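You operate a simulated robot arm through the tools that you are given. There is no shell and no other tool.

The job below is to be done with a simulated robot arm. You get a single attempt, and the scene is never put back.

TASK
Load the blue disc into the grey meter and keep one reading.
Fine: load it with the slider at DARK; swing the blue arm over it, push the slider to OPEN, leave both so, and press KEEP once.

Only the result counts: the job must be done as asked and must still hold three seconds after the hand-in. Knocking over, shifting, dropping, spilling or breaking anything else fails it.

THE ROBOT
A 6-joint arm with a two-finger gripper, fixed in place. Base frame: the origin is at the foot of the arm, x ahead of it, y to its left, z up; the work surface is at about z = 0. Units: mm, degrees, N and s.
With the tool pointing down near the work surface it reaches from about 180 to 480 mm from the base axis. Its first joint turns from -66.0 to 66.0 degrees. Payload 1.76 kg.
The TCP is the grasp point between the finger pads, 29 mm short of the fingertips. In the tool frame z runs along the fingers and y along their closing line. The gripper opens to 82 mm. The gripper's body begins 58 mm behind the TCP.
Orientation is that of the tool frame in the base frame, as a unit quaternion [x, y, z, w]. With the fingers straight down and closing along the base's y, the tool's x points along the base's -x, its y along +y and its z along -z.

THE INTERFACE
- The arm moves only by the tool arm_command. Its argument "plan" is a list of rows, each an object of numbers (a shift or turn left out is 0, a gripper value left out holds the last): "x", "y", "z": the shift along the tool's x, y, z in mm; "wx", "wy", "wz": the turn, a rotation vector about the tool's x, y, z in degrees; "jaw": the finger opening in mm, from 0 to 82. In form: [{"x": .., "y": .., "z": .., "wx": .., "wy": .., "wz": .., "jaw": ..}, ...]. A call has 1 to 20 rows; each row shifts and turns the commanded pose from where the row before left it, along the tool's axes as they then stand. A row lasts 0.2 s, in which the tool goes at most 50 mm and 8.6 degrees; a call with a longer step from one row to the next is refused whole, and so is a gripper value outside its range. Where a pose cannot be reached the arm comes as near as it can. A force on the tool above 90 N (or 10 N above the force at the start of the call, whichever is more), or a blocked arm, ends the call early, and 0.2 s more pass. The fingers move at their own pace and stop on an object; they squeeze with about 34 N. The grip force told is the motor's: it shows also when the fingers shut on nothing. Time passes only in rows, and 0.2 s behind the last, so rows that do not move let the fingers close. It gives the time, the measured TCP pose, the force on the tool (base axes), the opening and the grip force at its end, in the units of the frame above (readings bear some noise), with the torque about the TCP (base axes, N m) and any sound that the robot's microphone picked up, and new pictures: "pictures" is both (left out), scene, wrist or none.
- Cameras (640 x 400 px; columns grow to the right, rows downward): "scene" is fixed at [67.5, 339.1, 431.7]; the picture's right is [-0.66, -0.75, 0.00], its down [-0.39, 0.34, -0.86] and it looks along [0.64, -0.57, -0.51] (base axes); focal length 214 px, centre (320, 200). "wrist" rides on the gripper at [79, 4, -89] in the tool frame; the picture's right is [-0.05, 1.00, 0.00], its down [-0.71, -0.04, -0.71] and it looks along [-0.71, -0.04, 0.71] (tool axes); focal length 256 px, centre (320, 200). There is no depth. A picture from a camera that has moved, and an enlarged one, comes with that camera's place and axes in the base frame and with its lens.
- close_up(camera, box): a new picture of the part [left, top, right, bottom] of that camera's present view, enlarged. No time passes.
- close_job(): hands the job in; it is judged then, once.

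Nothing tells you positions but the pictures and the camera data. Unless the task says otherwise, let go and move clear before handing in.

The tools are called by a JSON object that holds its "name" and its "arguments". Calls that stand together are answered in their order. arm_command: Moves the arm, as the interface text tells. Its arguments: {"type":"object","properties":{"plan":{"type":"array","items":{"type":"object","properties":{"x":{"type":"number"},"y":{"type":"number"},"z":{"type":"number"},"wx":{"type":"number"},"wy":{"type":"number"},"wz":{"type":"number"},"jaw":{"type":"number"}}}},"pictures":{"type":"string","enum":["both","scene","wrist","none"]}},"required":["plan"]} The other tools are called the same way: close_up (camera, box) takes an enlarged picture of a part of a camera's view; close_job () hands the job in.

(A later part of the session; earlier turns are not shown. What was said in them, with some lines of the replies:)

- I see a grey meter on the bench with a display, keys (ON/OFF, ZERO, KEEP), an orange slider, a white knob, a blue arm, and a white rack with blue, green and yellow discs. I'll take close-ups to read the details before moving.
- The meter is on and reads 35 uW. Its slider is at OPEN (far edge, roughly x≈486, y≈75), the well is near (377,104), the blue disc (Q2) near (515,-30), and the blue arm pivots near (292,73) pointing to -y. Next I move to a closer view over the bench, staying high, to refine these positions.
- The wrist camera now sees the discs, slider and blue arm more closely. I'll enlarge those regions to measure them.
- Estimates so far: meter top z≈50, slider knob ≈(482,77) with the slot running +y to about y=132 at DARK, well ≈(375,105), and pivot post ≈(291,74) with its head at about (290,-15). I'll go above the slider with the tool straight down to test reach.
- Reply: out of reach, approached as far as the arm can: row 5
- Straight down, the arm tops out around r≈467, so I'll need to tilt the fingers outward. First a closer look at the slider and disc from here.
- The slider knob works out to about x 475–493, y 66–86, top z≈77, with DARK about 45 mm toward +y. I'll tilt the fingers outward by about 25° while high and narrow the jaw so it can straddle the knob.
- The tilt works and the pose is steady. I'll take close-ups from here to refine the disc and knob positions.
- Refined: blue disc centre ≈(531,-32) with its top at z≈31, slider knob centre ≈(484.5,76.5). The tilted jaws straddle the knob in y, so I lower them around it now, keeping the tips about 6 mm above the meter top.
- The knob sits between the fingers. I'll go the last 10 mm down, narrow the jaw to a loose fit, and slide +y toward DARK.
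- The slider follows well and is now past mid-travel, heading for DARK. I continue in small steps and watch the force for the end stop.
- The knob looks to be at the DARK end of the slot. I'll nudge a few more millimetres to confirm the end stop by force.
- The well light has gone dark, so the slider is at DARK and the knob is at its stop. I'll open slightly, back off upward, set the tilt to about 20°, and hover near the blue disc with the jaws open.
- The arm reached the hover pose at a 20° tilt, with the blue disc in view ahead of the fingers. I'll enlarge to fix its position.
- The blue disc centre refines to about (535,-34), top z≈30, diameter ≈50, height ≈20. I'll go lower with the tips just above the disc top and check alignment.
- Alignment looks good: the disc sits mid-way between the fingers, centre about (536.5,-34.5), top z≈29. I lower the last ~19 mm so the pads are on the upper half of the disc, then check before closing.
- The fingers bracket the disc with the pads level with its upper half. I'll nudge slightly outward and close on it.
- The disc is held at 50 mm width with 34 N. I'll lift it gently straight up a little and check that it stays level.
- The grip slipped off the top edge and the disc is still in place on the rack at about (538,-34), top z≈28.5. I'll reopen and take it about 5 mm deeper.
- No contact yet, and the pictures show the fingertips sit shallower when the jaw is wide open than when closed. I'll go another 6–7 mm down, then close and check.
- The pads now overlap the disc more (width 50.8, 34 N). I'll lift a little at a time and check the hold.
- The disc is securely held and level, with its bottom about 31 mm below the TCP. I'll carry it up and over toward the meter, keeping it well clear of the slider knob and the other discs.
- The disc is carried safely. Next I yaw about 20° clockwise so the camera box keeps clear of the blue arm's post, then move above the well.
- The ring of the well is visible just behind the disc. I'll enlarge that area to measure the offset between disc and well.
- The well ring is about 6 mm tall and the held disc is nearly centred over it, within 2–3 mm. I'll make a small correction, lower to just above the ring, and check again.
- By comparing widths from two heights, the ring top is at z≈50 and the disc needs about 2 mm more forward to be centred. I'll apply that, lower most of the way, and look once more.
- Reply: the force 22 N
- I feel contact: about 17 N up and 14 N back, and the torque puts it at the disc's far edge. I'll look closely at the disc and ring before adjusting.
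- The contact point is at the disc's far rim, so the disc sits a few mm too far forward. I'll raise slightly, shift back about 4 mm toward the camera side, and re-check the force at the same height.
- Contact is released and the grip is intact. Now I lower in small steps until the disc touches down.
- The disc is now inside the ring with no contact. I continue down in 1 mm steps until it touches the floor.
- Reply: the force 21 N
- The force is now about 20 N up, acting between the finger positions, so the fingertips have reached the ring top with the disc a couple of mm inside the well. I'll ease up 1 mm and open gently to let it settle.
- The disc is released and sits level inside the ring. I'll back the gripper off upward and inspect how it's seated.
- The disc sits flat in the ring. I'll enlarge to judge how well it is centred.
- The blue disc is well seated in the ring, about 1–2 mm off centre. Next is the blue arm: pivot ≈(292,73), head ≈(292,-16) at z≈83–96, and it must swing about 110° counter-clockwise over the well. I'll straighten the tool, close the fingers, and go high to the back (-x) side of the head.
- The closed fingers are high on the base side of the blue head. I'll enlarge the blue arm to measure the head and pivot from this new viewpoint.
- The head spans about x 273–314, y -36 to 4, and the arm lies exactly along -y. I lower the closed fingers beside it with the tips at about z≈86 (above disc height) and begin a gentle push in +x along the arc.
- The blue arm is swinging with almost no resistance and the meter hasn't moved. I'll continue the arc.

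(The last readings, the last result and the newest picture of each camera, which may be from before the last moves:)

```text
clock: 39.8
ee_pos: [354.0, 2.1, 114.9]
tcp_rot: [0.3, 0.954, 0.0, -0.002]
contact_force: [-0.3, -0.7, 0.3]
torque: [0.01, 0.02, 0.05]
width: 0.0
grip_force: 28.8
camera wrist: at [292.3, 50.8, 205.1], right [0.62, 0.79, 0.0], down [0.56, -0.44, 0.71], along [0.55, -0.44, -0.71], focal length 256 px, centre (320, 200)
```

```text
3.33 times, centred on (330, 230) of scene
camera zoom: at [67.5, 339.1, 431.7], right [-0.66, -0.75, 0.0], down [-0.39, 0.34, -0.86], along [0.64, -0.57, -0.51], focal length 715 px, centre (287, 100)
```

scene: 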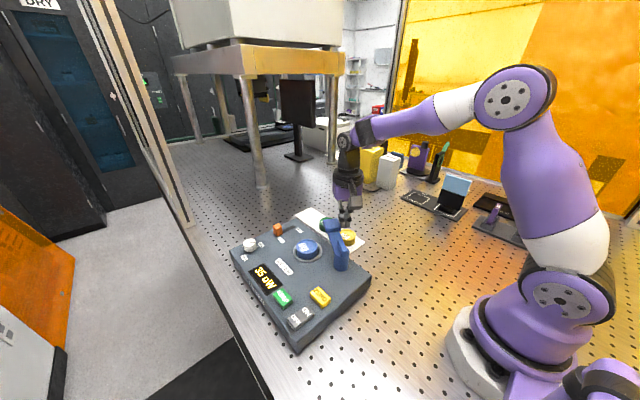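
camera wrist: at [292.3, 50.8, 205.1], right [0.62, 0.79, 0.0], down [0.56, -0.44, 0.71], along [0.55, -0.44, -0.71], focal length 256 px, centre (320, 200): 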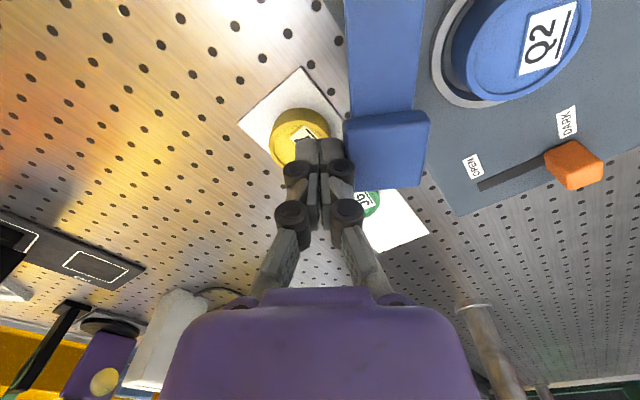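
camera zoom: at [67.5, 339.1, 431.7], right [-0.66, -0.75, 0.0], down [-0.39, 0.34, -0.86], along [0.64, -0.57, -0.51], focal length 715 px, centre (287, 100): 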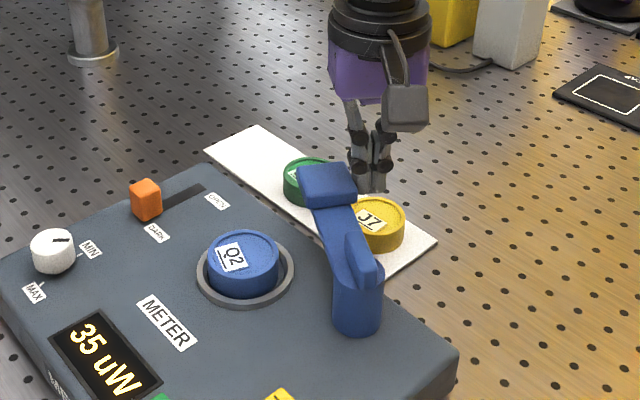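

The arm is about two-thirds of the way round. I continue, then slow down for the last part.

{"name": "arm_command", "arguments": {"plan": [{"x": -1.2, "y": 7.5}, {"x": -1.2, "y": 7.5}, {"x": -1.15, "y": 7.6}, {"x": 0.9, "y": 7.9}, {"x": 0.9, "y": 7.9}, {"x": 0.8, "y": 7.9}, {"x": 3.1, "y": 7.6}, {}]}}

{"name": "close_up", "arguments": {"camera": "scene", "box": [260, 170, 400, 290]}}

```text
clock: 41.6
ee_pos: [383.2, 48.3, 114.7]
tcp_rot: [0.3, 0.954, 0.0, -0.003]
contact_force: [-0.5, 0.6, -0.2]
torque: [0.01, 0.0, 0.0]
width: 0.0
grip_force: 29.2
camera wrist: at [321.2, 96.5, 205.6], right [0.62, 0.79, 0.0], down [0.56, -0.44, 0.7], along [0.55, -0.44, -0.71], focal length 256 px, centre (320, 200)
```

scene: 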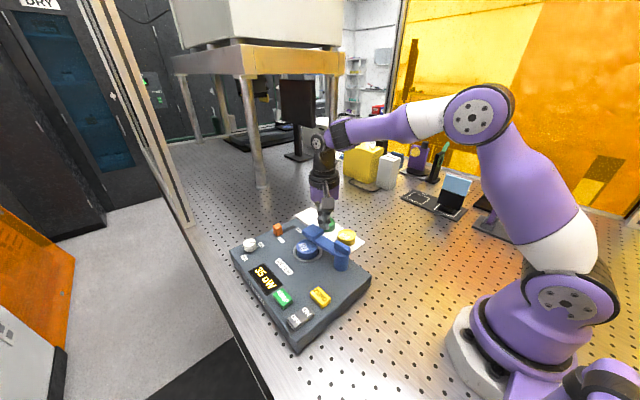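
wrist: 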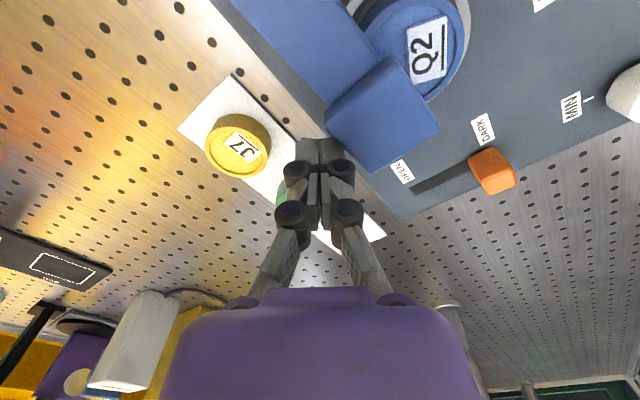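

```text
3.33 times, centred on (330, 230) of scene
camera zoom: at [67.5, 339.1, 431.7], right [-0.66, -0.75, 0.0], down [-0.39, 0.34, -0.86], along [0.64, -0.57, -0.51], focal length 715 px, centre (287, 100)
```

zoom: 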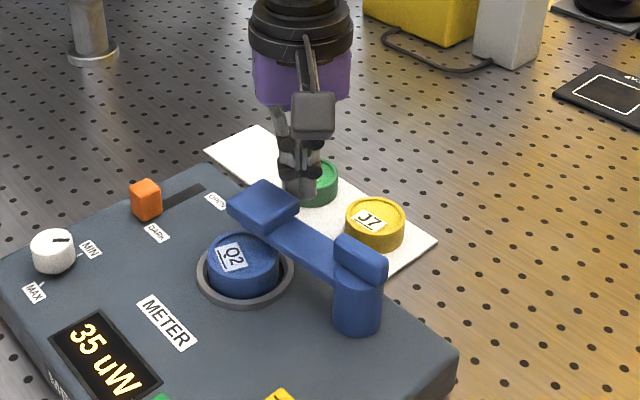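

The head is now just short of the disc, at about 5°. I push the remaining part in smaller steps.

{"name": "arm_command", "arguments": {"plan": [{"x": 3.1, "y": 7.6}, {"x": 3.1, "y": 7.6}, {}]}}

{"name": "close_up", "arguments": {"camera": "scene", "box": [260, 190, 380, 280]}}

{"name": "close_up", "arguments": {"camera": "wrist", "box": [230, 20, 490, 190]}}

```text
clock: 42.4
ee_pos: [387.3, 64.7, 115.1]
tcp_rot: [0.301, 0.954, 0.0, -0.002]
contact_force: [0.3, 0.1, -0.3]
torque: [-0.05, 0.01, 0.0]
width: 0.1
grip_force: 28.6
camera wrist: at [324.0, 112.8, 205.4], right [0.62, 0.79, 0.0], down [0.56, -0.44, 0.71], along [0.55, -0.44, -0.71], focal length 256 px, centre (320, 200)
```

scene: 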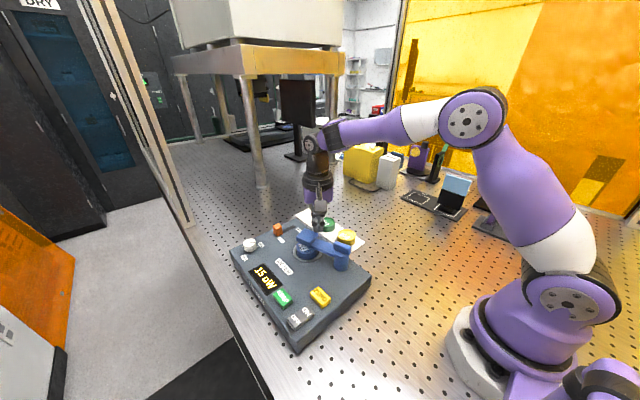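
wrist: 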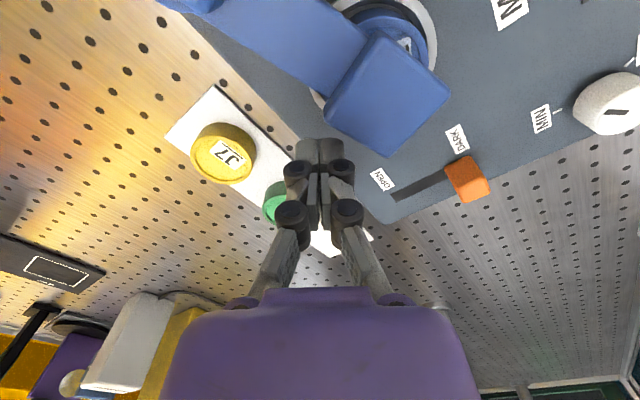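

```text
4.44 times, centred on (320, 235) of scene
camera zoom: at [67.5, 339.1, 431.7], right [-0.66, -0.75, 0.0], down [-0.39, 0.34, -0.86], along [0.64, -0.57, -0.51], focal length 953 px, centre (320, 44)
```

zoom: 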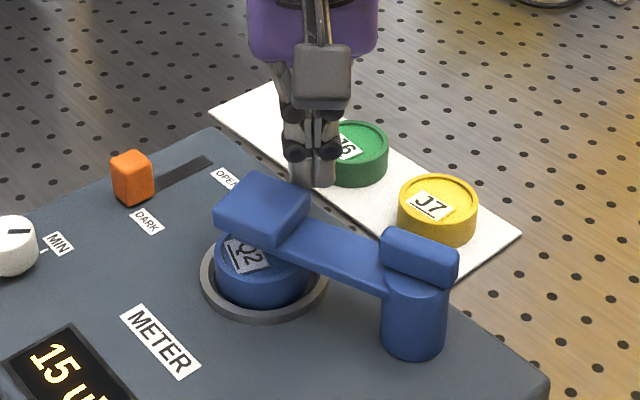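

```text
2.35 times, centred on (360, 105) of wrist
camera zoom: at [324.0, 112.8, 205.4], right [0.62, 0.79, 0.0], down [0.56, -0.44, 0.71], along [0.55, -0.44, -0.71], focal length 602 px, centre (226, 424)
```

zoom: 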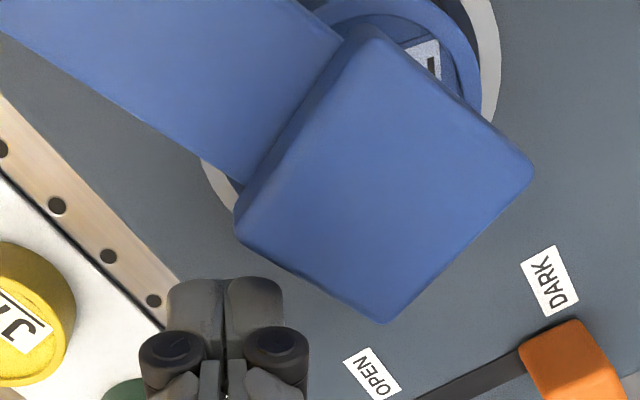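

The display now reads 15 uW and the head has settled over the disc, slightly ahead of my fingers, so it has seated in its over-position. I'll back away, rise, return to straight yaw with a 15° tilt, and hover by the slider with the jaws open.

{"name": "arm_command", "arguments": {"plan": [{"x": -8.1, "y": -5.8}, {"z": -30}, {"z": -30}, {"wz": -7, "jaw": 46}, {"wz": -7}, {"wz": -7}, {"wz": -7}, {"wz": -7}, {"wy": -7.5}, {"wy": -7.5}, {"x": -16.9, "y": 16.5, "z": 13.6}, {"x": -16.9, "y": 16.5, "z": 13.6}, {"x": -16.9, "y": 16.5, "z": 13.6}, {"x": -16.9, "y": 16.5, "z": 13.6}, {}]}}

{"name": "close_up", "arguments": {"camera": "scene", "box": [220, 180, 380, 310]}}

{"name": "close_up", "arguments": {"camera": "wrist", "box": [230, 30, 450, 190]}}

```text
clock: 45.6
ee_pos: [470.1, 122.1, 137.6]
tcp_rot: [0.0, 0.992, 0.0, 0.129]
contact_force: [0.0, 0.2, 0.3]
torque: [-0.03, -0.01, -0.03]
width: 45.7
grip_force: 0.1
camera wrist: at [370.1, 125.8, 203.4], right [0.05, 1.0, 0.01], down [0.5, -0.04, 0.86], along [0.86, -0.04, -0.5], focal length 256 px, centre (320, 200)
```

scene: 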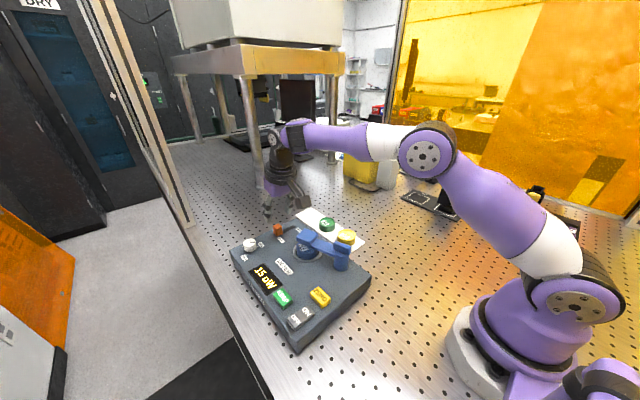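
wrist: 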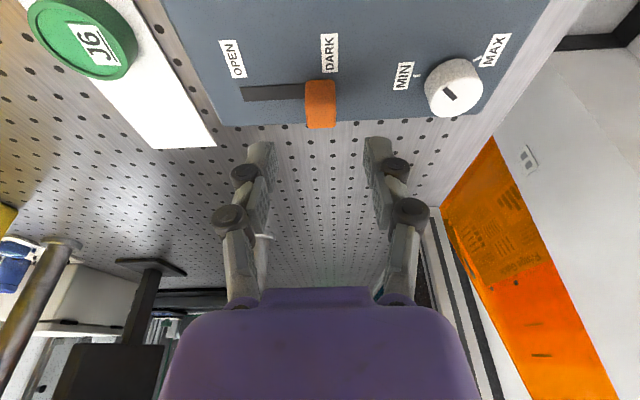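

```text
3.08 times, centred on (300, 245) of scene
camera zoom: at [67.5, 339.1, 431.7], right [-0.66, -0.75, 0.0], down [-0.39, 0.34, -0.86], along [0.64, -0.57, -0.51], focal length 660 px, centre (382, 62)
```

zoom: 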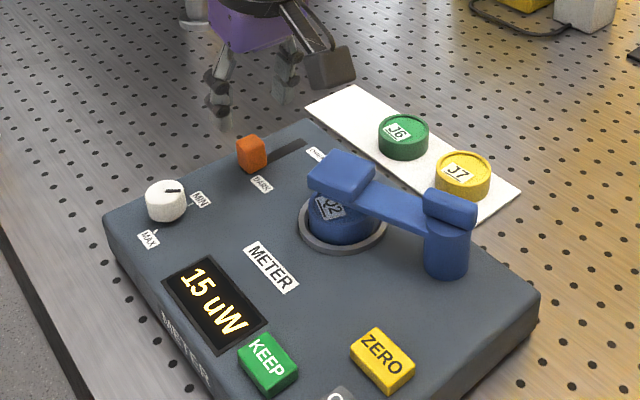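

```text
2.50 times, centred on (340, 110) of wrist
camera zoom: at [370.1, 125.8, 203.4], right [0.05, 1.0, 0.01], down [0.5, -0.04, 0.86], along [0.86, -0.04, -0.5], focal length 640 px, centre (270, 425)
```

zoom: 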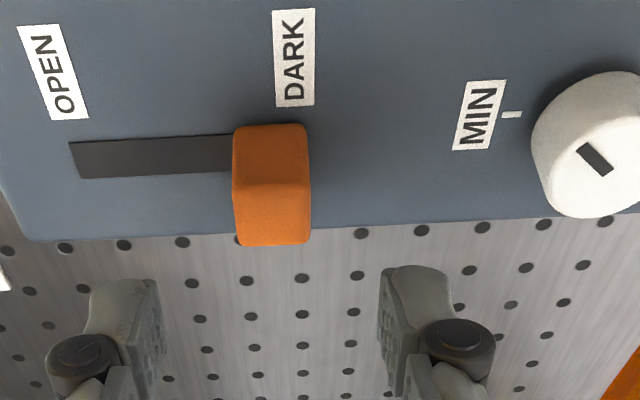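

The knob at DARK is centred between the fingers, and the arm stays over the disc. I'll lower around the knob, narrow the jaws, and slide -y toward OPEN.

{"name": "arm_command", "arguments": {"plan": [{"x": 1.0, "z": 13.3}, {"x": 1.0, "z": 13.3}, {"x": 1.0, "z": 13.4}, {"x": 1.0, "z": 13.4}, {"jaw": 25}, {}, {"y": -6}, {"y": -8}, {"y": -8}, {"y": -8}, {}]}}

{"name": "close_up", "arguments": {"camera": "scene", "box": [220, 180, 380, 310]}}

{"name": "close_up", "arguments": {"camera": "wrist", "box": [230, 30, 450, 190]}}

```text
clock: 48.0
ee_pos: [480.9, 88.8, 87.5]
tcp_rot: [0.0, 0.992, 0.0, 0.129]
contact_force: [-0.3, 1.1, -0.7]
torque: [-0.03, 0.0, 0.03]
width: 25.4
grip_force: 0.1
camera wrist: at [380.0, 92.8, 153.7], right [0.05, 1.0, 0.01], down [0.5, -0.04, 0.86], along [0.86, -0.04, -0.5], focal length 256 px, centre (320, 200)
```

scene: 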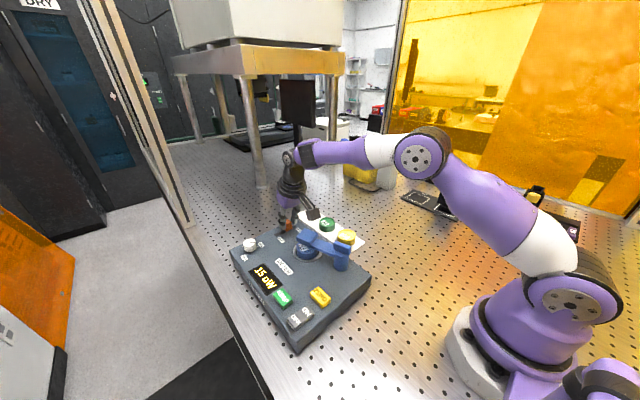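
wrist: 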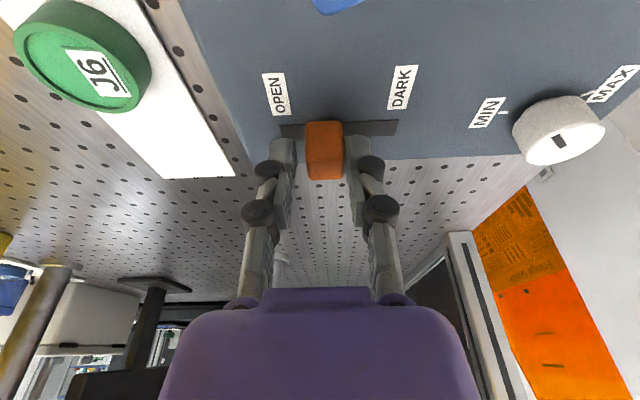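

```text
3.08 times, centred on (300, 245) of scene
camera zoom: at [67.5, 339.1, 431.7], right [-0.66, -0.75, 0.0], down [-0.39, 0.34, -0.86], along [0.64, -0.57, -0.51], focal length 660 px, centre (382, 62)
```

zoom: 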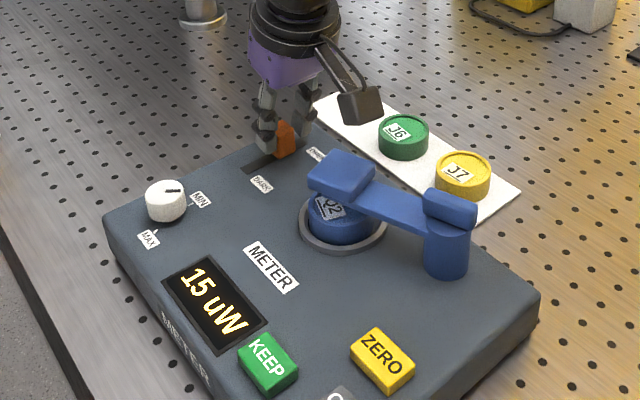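

```text
2.50 times, centred on (340, 110) of wrist
camera zoom: at [380.0, 92.8, 153.7], right [0.05, 1.0, 0.01], down [0.5, -0.04, 0.86], along [0.86, -0.04, -0.5], focal length 640 px, centre (270, 425)
```

zoom: 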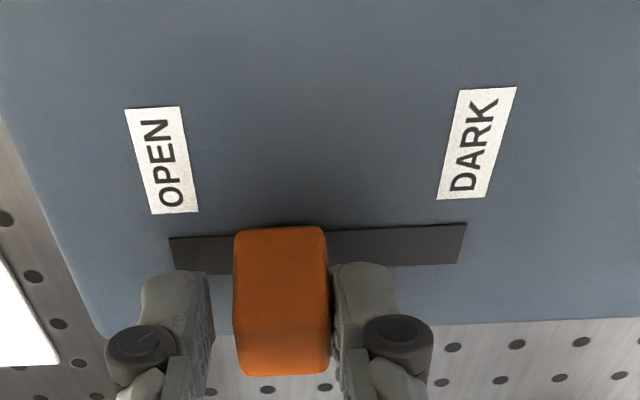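

The slider is moving toward OPEN. I push the last 10–12 mm in small steps.

{"name": "arm_command", "arguments": {"plan": [{"y": -4}, {"y": -4}, {"y": -3}, {}]}}

{"name": "close_up", "arguments": {"camera": "scene", "box": [220, 180, 380, 310]}}

{"name": "close_up", "arguments": {"camera": "wrist", "box": [230, 30, 450, 190]}}

```text
clock: 49.0
ee_pos: [480.5, 78.0, 85.9]
tcp_rot: [0.0, 0.992, 0.001, 0.129]
contact_force: [-0.3, -0.3, 0.0]
torque: [0.01, 0.0, 0.0]
width: 25.0
grip_force: 0.0
camera wrist: at [380.8, 82.7, 152.4], right [0.05, 1.0, 0.01], down [0.5, -0.04, 0.86], along [0.86, -0.04, -0.5], focal length 256 px, centre (320, 200)
```

scene: 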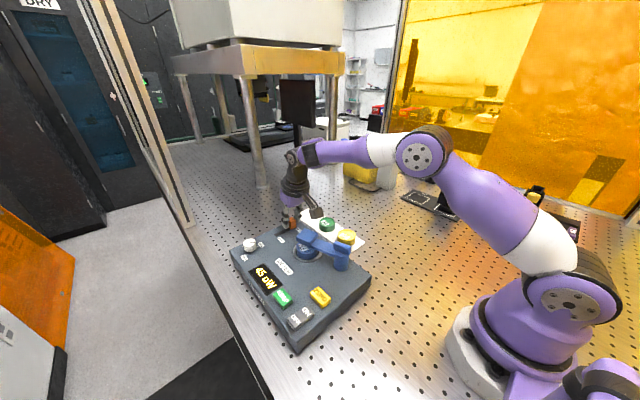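
wrist: 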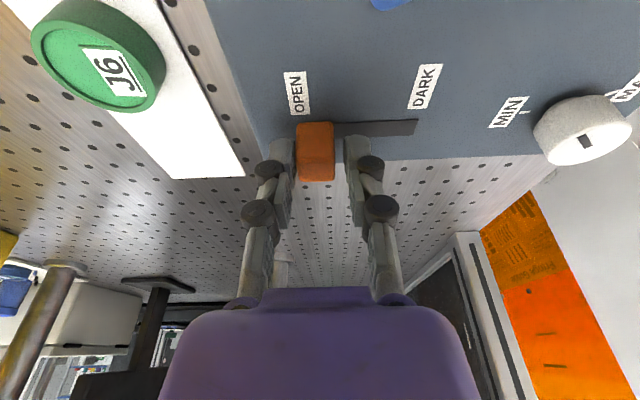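

```text
3.08 times, centred on (300, 245) of scene
camera zoom: at [67.5, 339.1, 431.7], right [-0.66, -0.75, 0.0], down [-0.39, 0.34, -0.86], along [0.64, -0.57, -0.51], focal length 660 px, centre (382, 62)
```

zoom: 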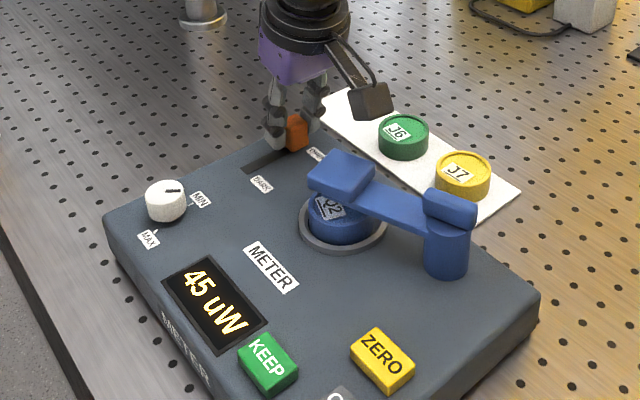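

```text
2.50 times, centred on (340, 110) of wrist
camera zoom: at [380.8, 82.7, 152.4], right [0.05, 1.0, 0.01], down [0.5, -0.04, 0.86], along [0.86, -0.04, -0.5], focal length 640 px, centre (270, 425)
```

zoom: 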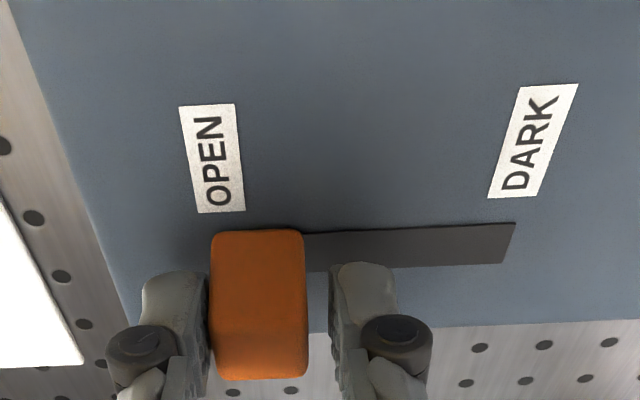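

The display changed to 45 uW and the slider has settled at OPEN. I'll open the jaws, lift away, straighten the tool, close the fingers, and move to a high pose to look at the KEEP key.

{"name": "arm_command", "arguments": {"plan": [{"jaw": 46}, {}, {"z": -20}, {"z": -20}, {"z": -25}, {"wy": 7.5, "jaw": 20}, {"wy": 7.4, "jaw": 0}, {"x": 29.2, "y": 22.8, "z": -9.2}, {"x": 29.2, "y": 22.8, "z": -9.2}, {"x": 29.2, "y": 22.8, "z": -9.2}, {"x": 29.2, "y": 22.8, "z": -9.2}, {"x": 29.2, "y": 22.8, "z": -9.2}, {"x": 29.2, "y": 22.8, "z": -9.2}, {}]}}

{"name": "close_up", "arguments": {"camera": "scene", "box": [220, 190, 390, 350]}}

{"name": "close_up", "arguments": {"camera": "wrist", "box": [230, 0, 450, 140]}}

```text
clock: 52.0
ee_pos: [281.0, 214.9, 204.2]
tcp_rot: [0.001, 1.0, 0.0, -0.001]
contact_force: [-0.5, -0.4, 0.3]
torque: [0.0, -0.01, 0.0]
width: 0.0
grip_force: 29.3
out of reach, approached as far as the arm can: row 7
camera wrist: at [202.0, 219.1, 293.5], right [0.05, 1.0, 0.0], down [0.71, -0.04, 0.71], along [0.7, -0.04, -0.71], focal length 256 px, centre (320, 200)
```

scene: 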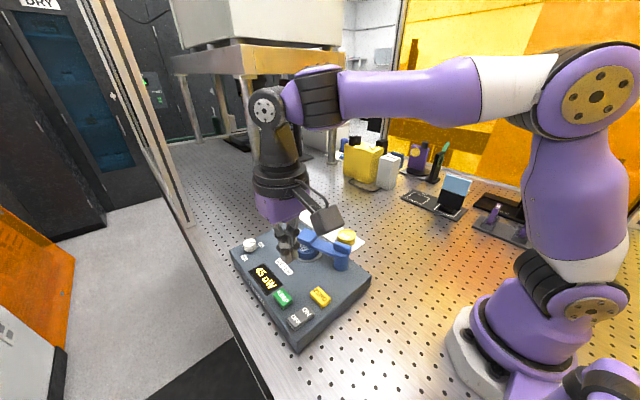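
wrist: 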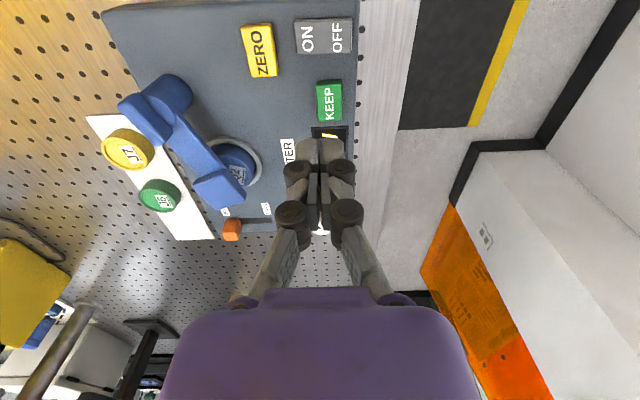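

```text
2.50 times, centred on (305, 270) of scene
camera zoom: at [67.4, 339.1, 431.7], right [-0.66, -0.75, 0.0], down [-0.39, 0.34, -0.86], along [0.64, -0.57, -0.51], focal length 536 px, centre (358, 25)
```

zoom: 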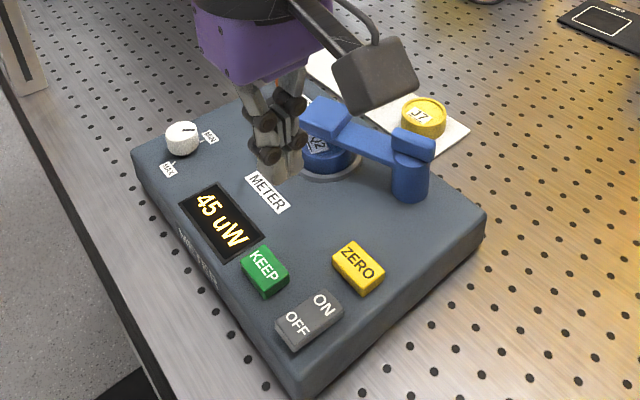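

```text
2.86 times, centred on (340, 70) of wrist
camera zoom: at [202.0, 219.1, 293.5], right [0.05, 1.0, 0.0], down [0.71, -0.04, 0.71], along [0.7, -0.04, -0.71], focal length 731 px, centre (263, 571)
```

zoom: 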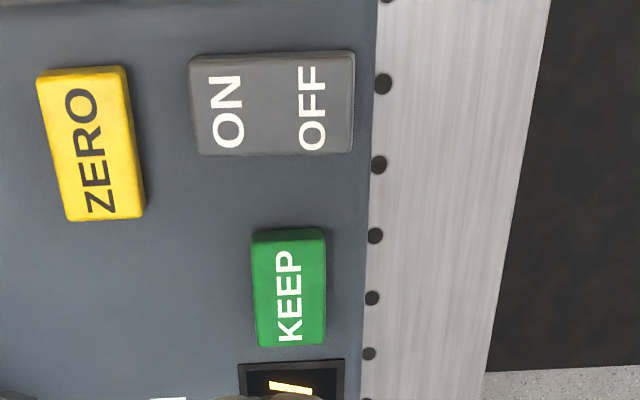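

The meter reads 45 uW. The KEEP key's top centre is about (310.5,222), z≈53, roughly 35×24 mm. I'll bring the closed fingertips to about 13 mm above it and verify the aim before pressing.

{"name": "arm_command", "arguments": {"plan": [{"x": -5.9, "y": 1.4, "z": 21.8}, {"x": -5.9, "y": 1.4, "z": 21.8}, {"x": -5.9, "y": 1.4, "z": 21.8}, {"x": -5.9, "y": 1.4, "z": 21.8}, {"x": -5.9, "y": 1.5, "z": 21.8}, {}]}}

{"name": "close_up", "arguments": {"camera": "scene", "box": [220, 220, 340, 330]}}

{"name": "close_up", "arguments": {"camera": "wrist", "box": [230, 60, 410, 200]}}

```text
clock: 53.4
ee_pos: [312.4, 221.4, 92.2]
tcp_rot: [0.001, 1.0, 0.0, 0.0]
contact_force: [-0.5, 0.2, 1.0]
torque: [-0.03, 0.0, 0.02]
width: 0.1
grip_force: 28.9
camera wrist: at [232.3, 225.0, 182.6], right [0.05, 1.0, 0.0], down [0.71, -0.04, 0.71], along [0.7, -0.04, -0.71], focal length 256 px, centre (320, 200)
```

scene: 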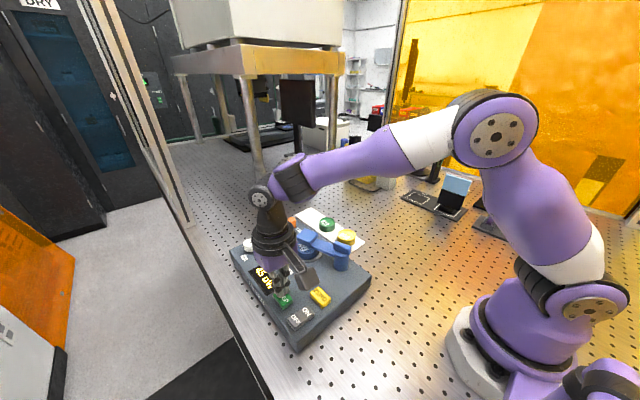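
wrist: 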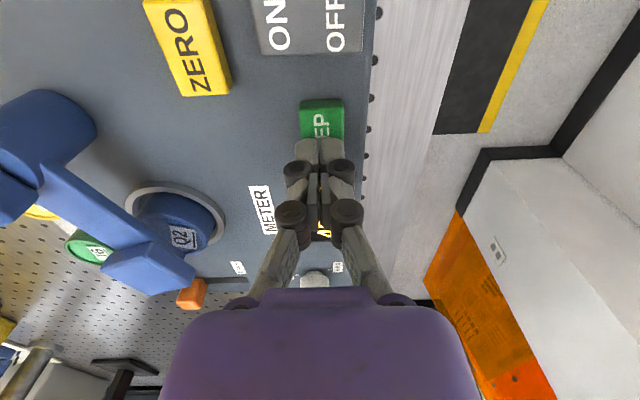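

```text
3.64 times, centred on (280, 275) of scene
camera zoom: at [67.5, 339.1, 431.7], right [-0.66, -0.75, 0.0], down [-0.39, 0.34, -0.86], along [0.64, -0.57, -0.51], focal length 780 px, centre (466, -73)
```

zoom: 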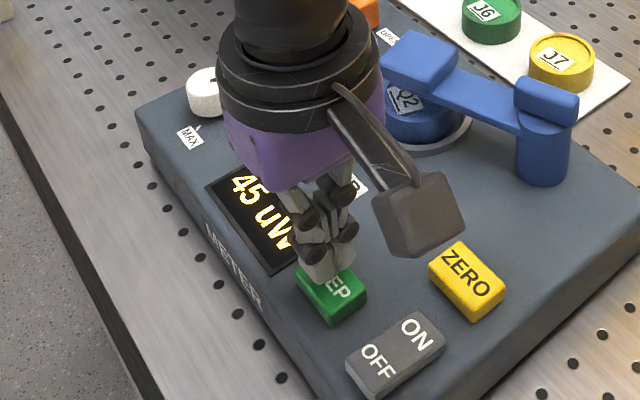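

```text
2.86 times, centred on (320, 130) of wrist
camera zoom: at [232.3, 225.0, 182.6], right [0.05, 1.0, 0.0], down [0.71, -0.04, 0.71], along [0.7, -0.04, -0.71], focal length 731 px, centre (320, 400)
```

zoom: 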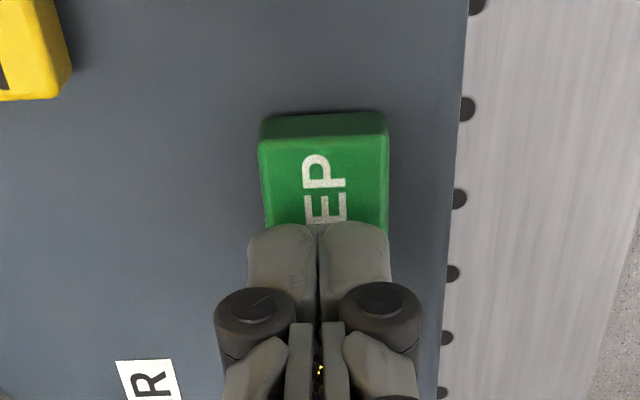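

The fingertips are centred over KEEP, about 10 mm above it. I'll lower onto it gently, one monotonic press, watching the force and the sound.

{"name": "arm_command", "arguments": {"plan": [{"z": 4}, {"z": 3}, {"z": 1}, {"z": 1}, {}], "pictures": "scene"}}

{"name": "close_up", "arguments": {"camera": "scene", "box": [220, 220, 340, 330]}}

```text
clock: 54.6
ee_pos: [311.1, 222.4, 82.1]
tcp_rot: [0.0, 1.0, 0.001, 0.0]
contact_force: [0.0, 0.1, 0.8]
torque: [0.02, 0.0, -0.02]
width: 6.0
grip_force: 28.8
```

scene: 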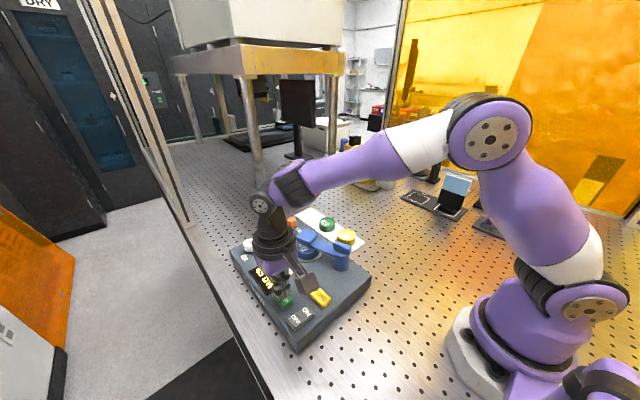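

```text
3.64 times, centred on (280, 275) of scene
camera zoom: at [67.5, 339.1, 431.7], right [-0.66, -0.75, 0.0], down [-0.39, 0.34, -0.86], along [0.64, -0.57, -0.51], focal length 780 px, centre (466, -73)
```

zoom: 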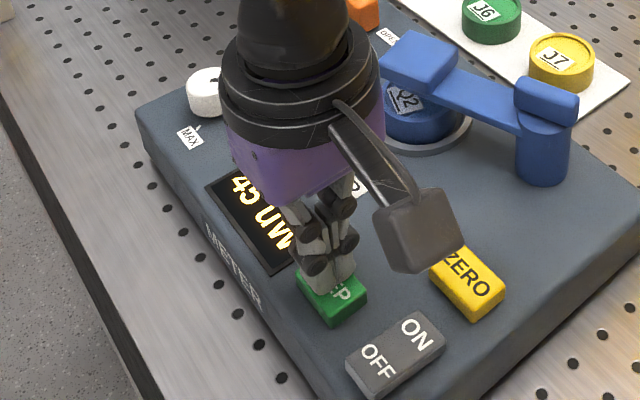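

Contact seems to have begun: the jaw reads 6 mm, but there is almost no force and no sound. I'll look closely from the wrist before pressing further.

{"name": "close_up", "arguments": {"camera": "wrist", "box": [230, 60, 410, 200]}}

{"name": "close_up", "arguments": {"camera": "scene", "box": [255, 255, 315, 310]}}

```text
2.86 times, centred on (320, 130) of wrist
camera zoom: at [232.6, 225.2, 173.6], right [0.05, 1.0, 0.0], down [0.71, -0.04, 0.71], along [0.7, -0.04, -0.71], focal length 731 px, centre (320, 400)
```

zoom: 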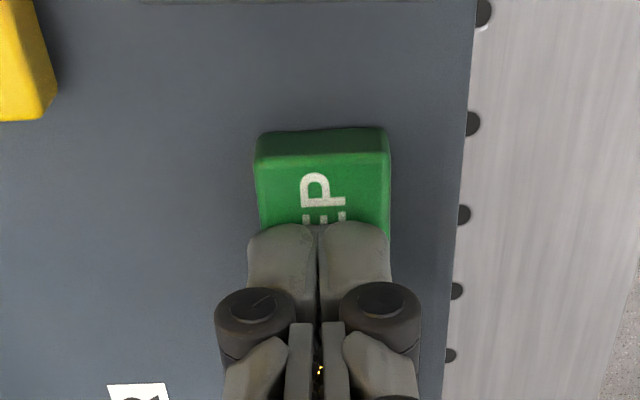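

```text
7.27 times, centred on (285, 282) of scene
camera zoom: at [67.5, 339.1, 431.7], right [-0.66, -0.75, 0.0], down [-0.39, 0.34, -0.86], along [0.64, -0.57, -0.51], focal length 1560 px, centre (574, -400)
```

zoom: 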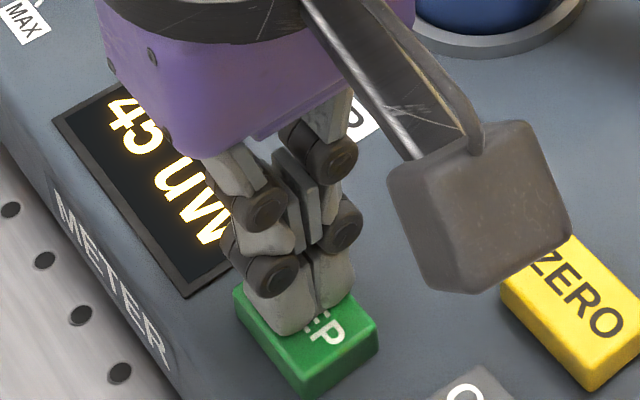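

The fingers still look closed and are right at the key's surface. I continue the same downward press by a few more millimetres.

{"name": "arm_command", "arguments": {"plan": [{"z": 1}, {"z": 1}, {}], "pictures": "none"}}

{"name": "close_up", "arguments": {"camera": "scene", "box": [220, 220, 340, 330]}}

{"name": "close_up", "arguments": {"camera": "wrist", "box": [230, 60, 410, 200]}}

```text
clock: 55.4
ee_pos: [312.6, 221.4, 83.8]
tcp_rot: [0.0, 1.0, 0.0, -0.001]
contact_force: [0.3, -0.5, 0.7]
torque: [-0.01, -0.02, -0.01]
width: 5.9
grip_force: 29.0
```

```text
3.64 times, centred on (280, 275) of scene
camera zoom: at [67.5, 339.1, 431.7], right [-0.66, -0.75, 0.0], down [-0.39, 0.34, -0.86], along [0.64, -0.57, -0.51], focal length 780 px, centre (466, -73)
```

zoom: 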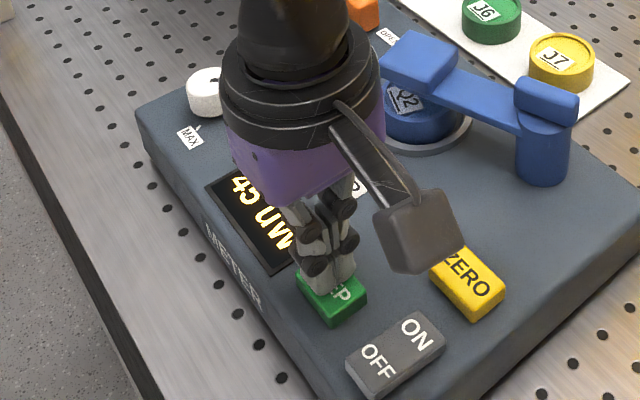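

```text
2.86 times, centred on (320, 130) of wrist
camera zoom: at [232.5, 225.1, 173.0], right [0.05, 1.0, 0.0], down [0.71, -0.04, 0.71], along [0.7, -0.04, -0.71], focal length 731 px, centre (320, 400)
```

zoom: 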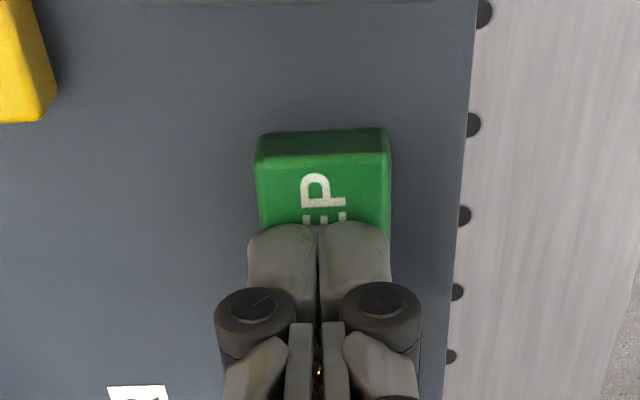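

The view barely changed for that 2 mm command, so I'll hold still for a moment and take fresh readings and pictures.

{"name": "arm_command", "arguments": {"plan": [{}, {}]}}

{"name": "close_up", "arguments": {"camera": "wrist", "box": [270, 100, 370, 200]}}

{"name": "close_up", "arguments": {"camera": "scene", "box": [255, 255, 315, 310]}}

```text
clock: 56.0
ee_pos: [312.5, 221.9, 82.3]
tcp_rot: [0.001, 1.0, 0.0, -0.001]
contact_force: [-0.2, -0.1, 2.0]
torque: [0.0, 0.02, -0.01]
width: 6.1
grip_force: 29.3
camera wrist: at [232.5, 225.1, 173.0], right [0.05, 1.0, 0.0], down [0.71, -0.04, 0.71], along [0.7, -0.04, -0.71], focal length 256 px, centre (320, 200)
```

scene: 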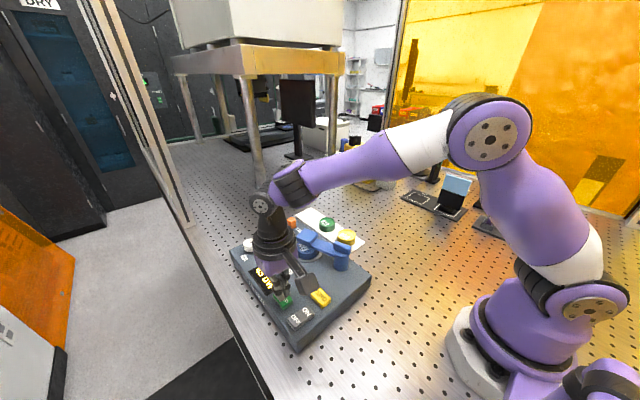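
wrist: 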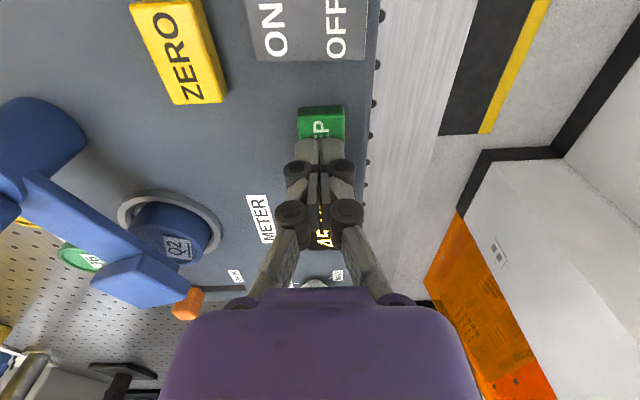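

```text
4.00 times, centred on (320, 150) of wrist
camera zoom: at [232.5, 225.1, 173.0], right [0.05, 1.0, 0.0], down [0.71, -0.04, 0.71], along [0.7, -0.04, -0.71], focal length 1024 px, centre (320, 400)
```

zoom: 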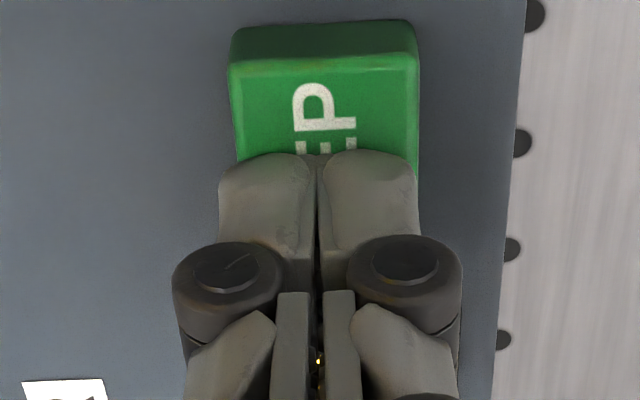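

```text
7.27 times, centred on (285, 282) of scene
camera zoom: at [67.5, 339.1, 431.7], right [-0.66, -0.75, 0.0], down [-0.39, 0.34, -0.86], along [0.64, -0.57, -0.51], focal length 1560 px, centre (574, -400)
```

zoom: 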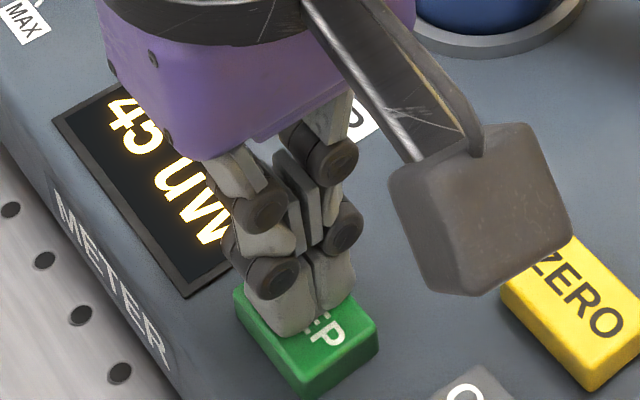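

Readings: z≈82.5, force about 2 N, no sound yet and the display unchanged. I keep pressing down a little further.

{"name": "arm_command", "arguments": {"plan": [{"z": 1.5}, {"z": 1.5}, {}]}}

{"name": "close_up", "arguments": {"camera": "wrist", "box": [270, 100, 370, 200]}}

{"name": "close_up", "arguments": {"camera": "scene", "box": [220, 220, 340, 330]}}

```text
clock: 56.8
ee_pos: [311.3, 221.9, 80.1]
tcp_rot: [0.001, 1.0, 0.0, -0.001]
contact_force: [0.6, -0.9, 3.1]
torque: [-0.03, -0.05, 0.0]
width: 6.2
grip_force: 28.8
heard: click
camera wrist: at [232.1, 225.1, 170.3], right [0.05, 1.0, 0.0], down [0.71, -0.04, 0.71], along [0.7, -0.04, -0.71], focal length 256 px, centre (320, 200)
```

scene: 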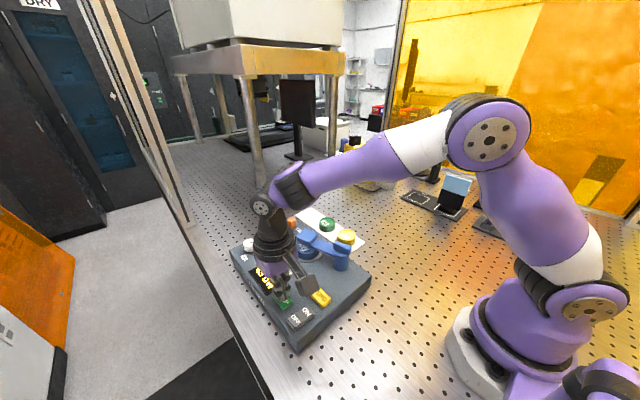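
wrist: 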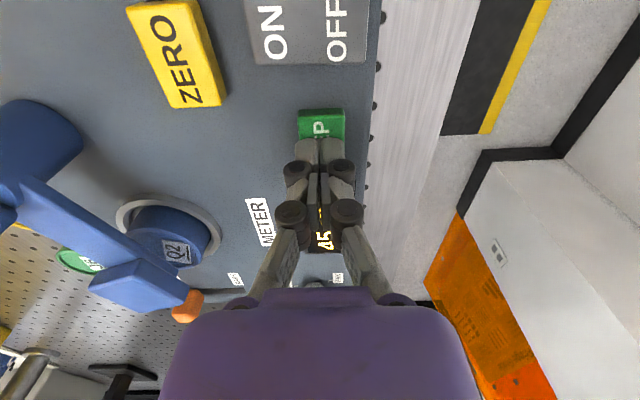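

```text
4.00 times, centred on (320, 150) of wrist
camera zoom: at [232.1, 225.1, 170.3], right [0.05, 1.0, 0.0], down [0.71, -0.04, 0.71], along [0.7, -0.04, -0.71], focal length 1024 px, centre (320, 400)
```

zoom: 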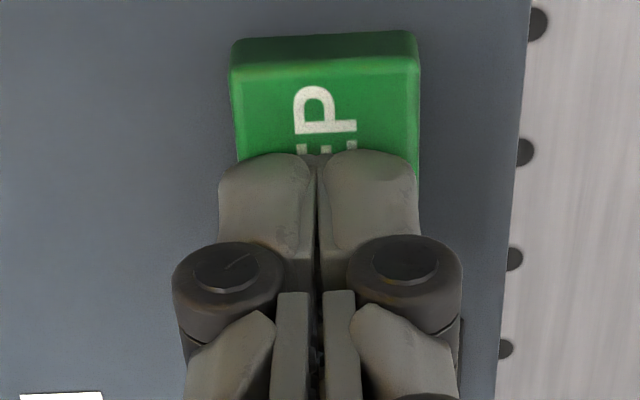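

```text
3.64 times, centred on (280, 275) of scene
camera zoom: at [67.5, 339.1, 431.7], right [-0.66, -0.75, 0.0], down [-0.39, 0.34, -0.86], along [0.64, -0.57, -0.51], focal length 780 px, centre (466, -73)
```

zoom: 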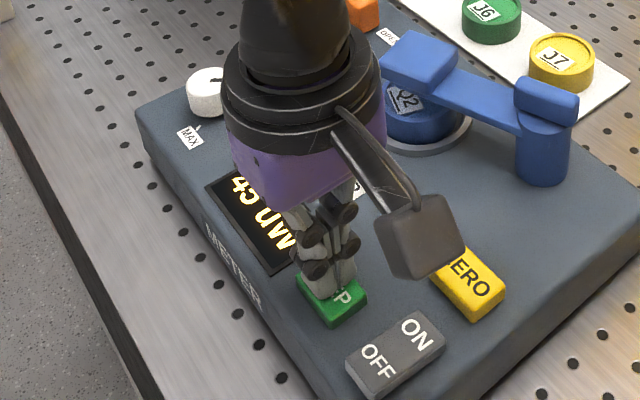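

I heard a click, so KEEP is pressed. I'll lift straight up in one motion and then check the meter.

{"name": "arm_command", "arguments": {"plan": [{"z": -10}, {"z": -20}, {"z": -30}, {"z": -30}, {"x": 15, "z": -20}, {"x": 15, "z": -10}, {}]}}

{"name": "close_up", "arguments": {"camera": "scene", "box": [220, 190, 390, 350]}}

{"name": "close_up", "arguments": {"camera": "wrist", "box": [90, 0, 400, 250]}}

```text
clock: 58.4
ee_pos: [280.4, 222.7, 200.6]
tcp_rot: [0.0, 1.0, 0.0, -0.001]
contact_force: [0.8, -0.3, -0.5]
torque: [0.01, 0.02, 0.01]
width: 0.1
grip_force: 29.0
camera wrist: at [201.4, 226.3, 291.5], right [0.05, 1.0, 0.0], down [0.71, -0.04, 0.71], along [0.7, -0.04, -0.71], focal length 256 px, centre (320, 200)
```

scene: 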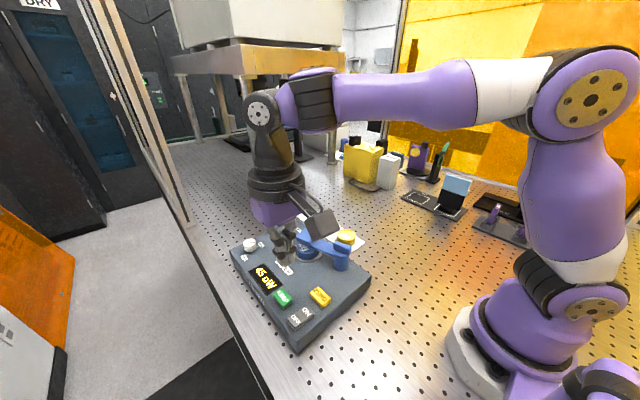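
wrist: 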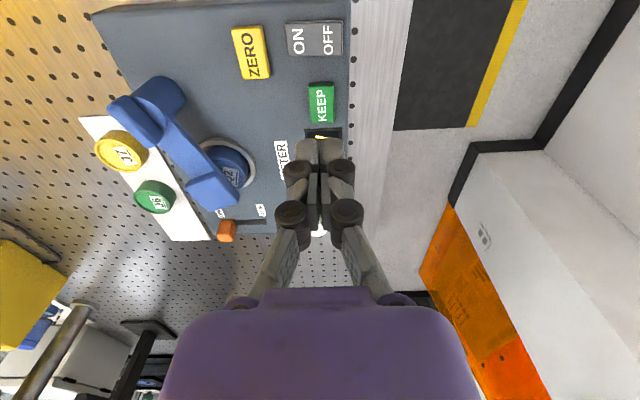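

```text
2.50 times, centred on (305, 270) of scene
camera zoom: at [67.5, 339.1, 431.7], right [-0.66, -0.75, 0.0], down [-0.39, 0.34, -0.86], along [0.64, -0.57, -0.51], focal length 536 px, centre (358, 25)
```

zoom: 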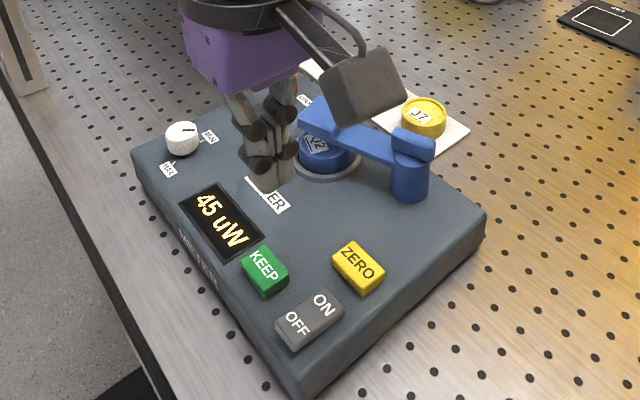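

```text
1.60 times, centred on (245, 125) of wrist
camera zoom: at [201.4, 226.3, 291.5], right [0.05, 1.0, 0.0], down [0.71, -0.04, 0.71], along [0.7, -0.04, -0.71], focal length 410 px, centre (440, 320)
```

zoom: 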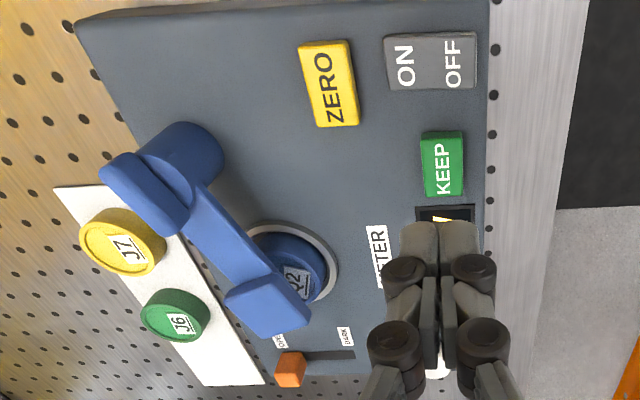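

The display reads 45 uW, KEEP clicked once, the slider is at OPEN and the arm is over the disc. I'll take close-ups to confirm the arm alignment and that nothing else moved.

{"name": "close_up", "arguments": {"camera": "wrist", "box": [90, 70, 280, 250]}}

{"name": "close_up", "arguments": {"camera": "scene", "box": [225, 225, 300, 300]}}

```text
2.22 times, centred on (185, 160) of wrist
camera zoom: at [201.4, 226.3, 291.5], right [0.05, 1.0, 0.0], down [0.71, -0.04, 0.71], along [0.7, -0.04, -0.71], focal length 569 px, centre (620, 289)
```

zoom: 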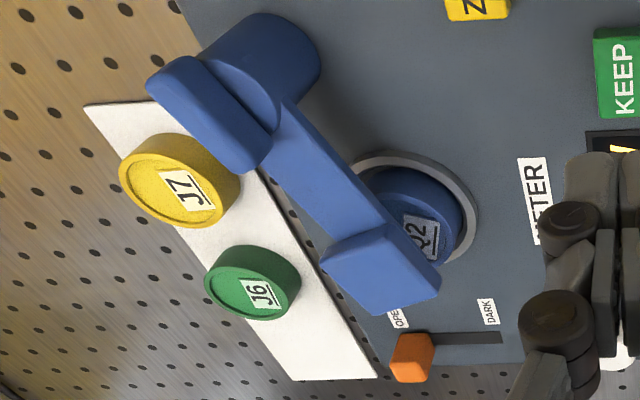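

```text
5.33 times, centred on (262, 262) of scene
camera zoom: at [67.5, 339.1, 431.7], right [-0.66, -0.75, 0.0], down [-0.39, 0.34, -0.86], along [0.64, -0.57, -0.51], focal length 1144 px, centre (627, -133)
```

zoom: 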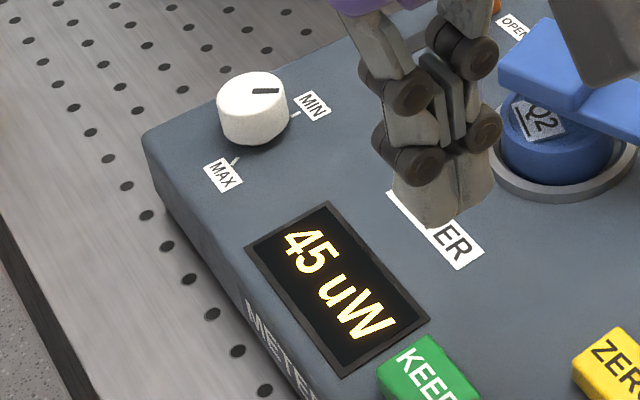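

Everything checks out: the blue disc is in the well, the arm's head is centred over it within about 2–3 mm, the slider is at OPEN, and KEEP clicked once with 45 uW showing. The other discs, the knob and the meter look undisturbed, and the gripper is empty and clear, so I'm handing in.

{"name": "close_job", "arguments": {}}

```text
The job is handed in.
```

The job is handed in. The blue disc (Q2) is in the meter's well, and KEEP was pressed once while the display read 45 uW.

- **Loading:** I moved the slider to DARK first, and the well light went out. The first grip on the disc slipped and left it on the rack, so I re-gripped deeper. It now sits flat inside the ring, about 1–2 mm off centre.
- **Arm and slider:** The blue arm is swung over the disc, with its head within about 2–3 mm of the well's centre. The slider is back at OPEN, and both were left that way.
- **KEEP:** I heard a single click on the press. The display shows no separate "kept" mark, so the click is the only sign I have that the reading was stored.

The other discs, the white knob and the meter look undisturbed in the last pictures. The gripper is empty and well above the meter.
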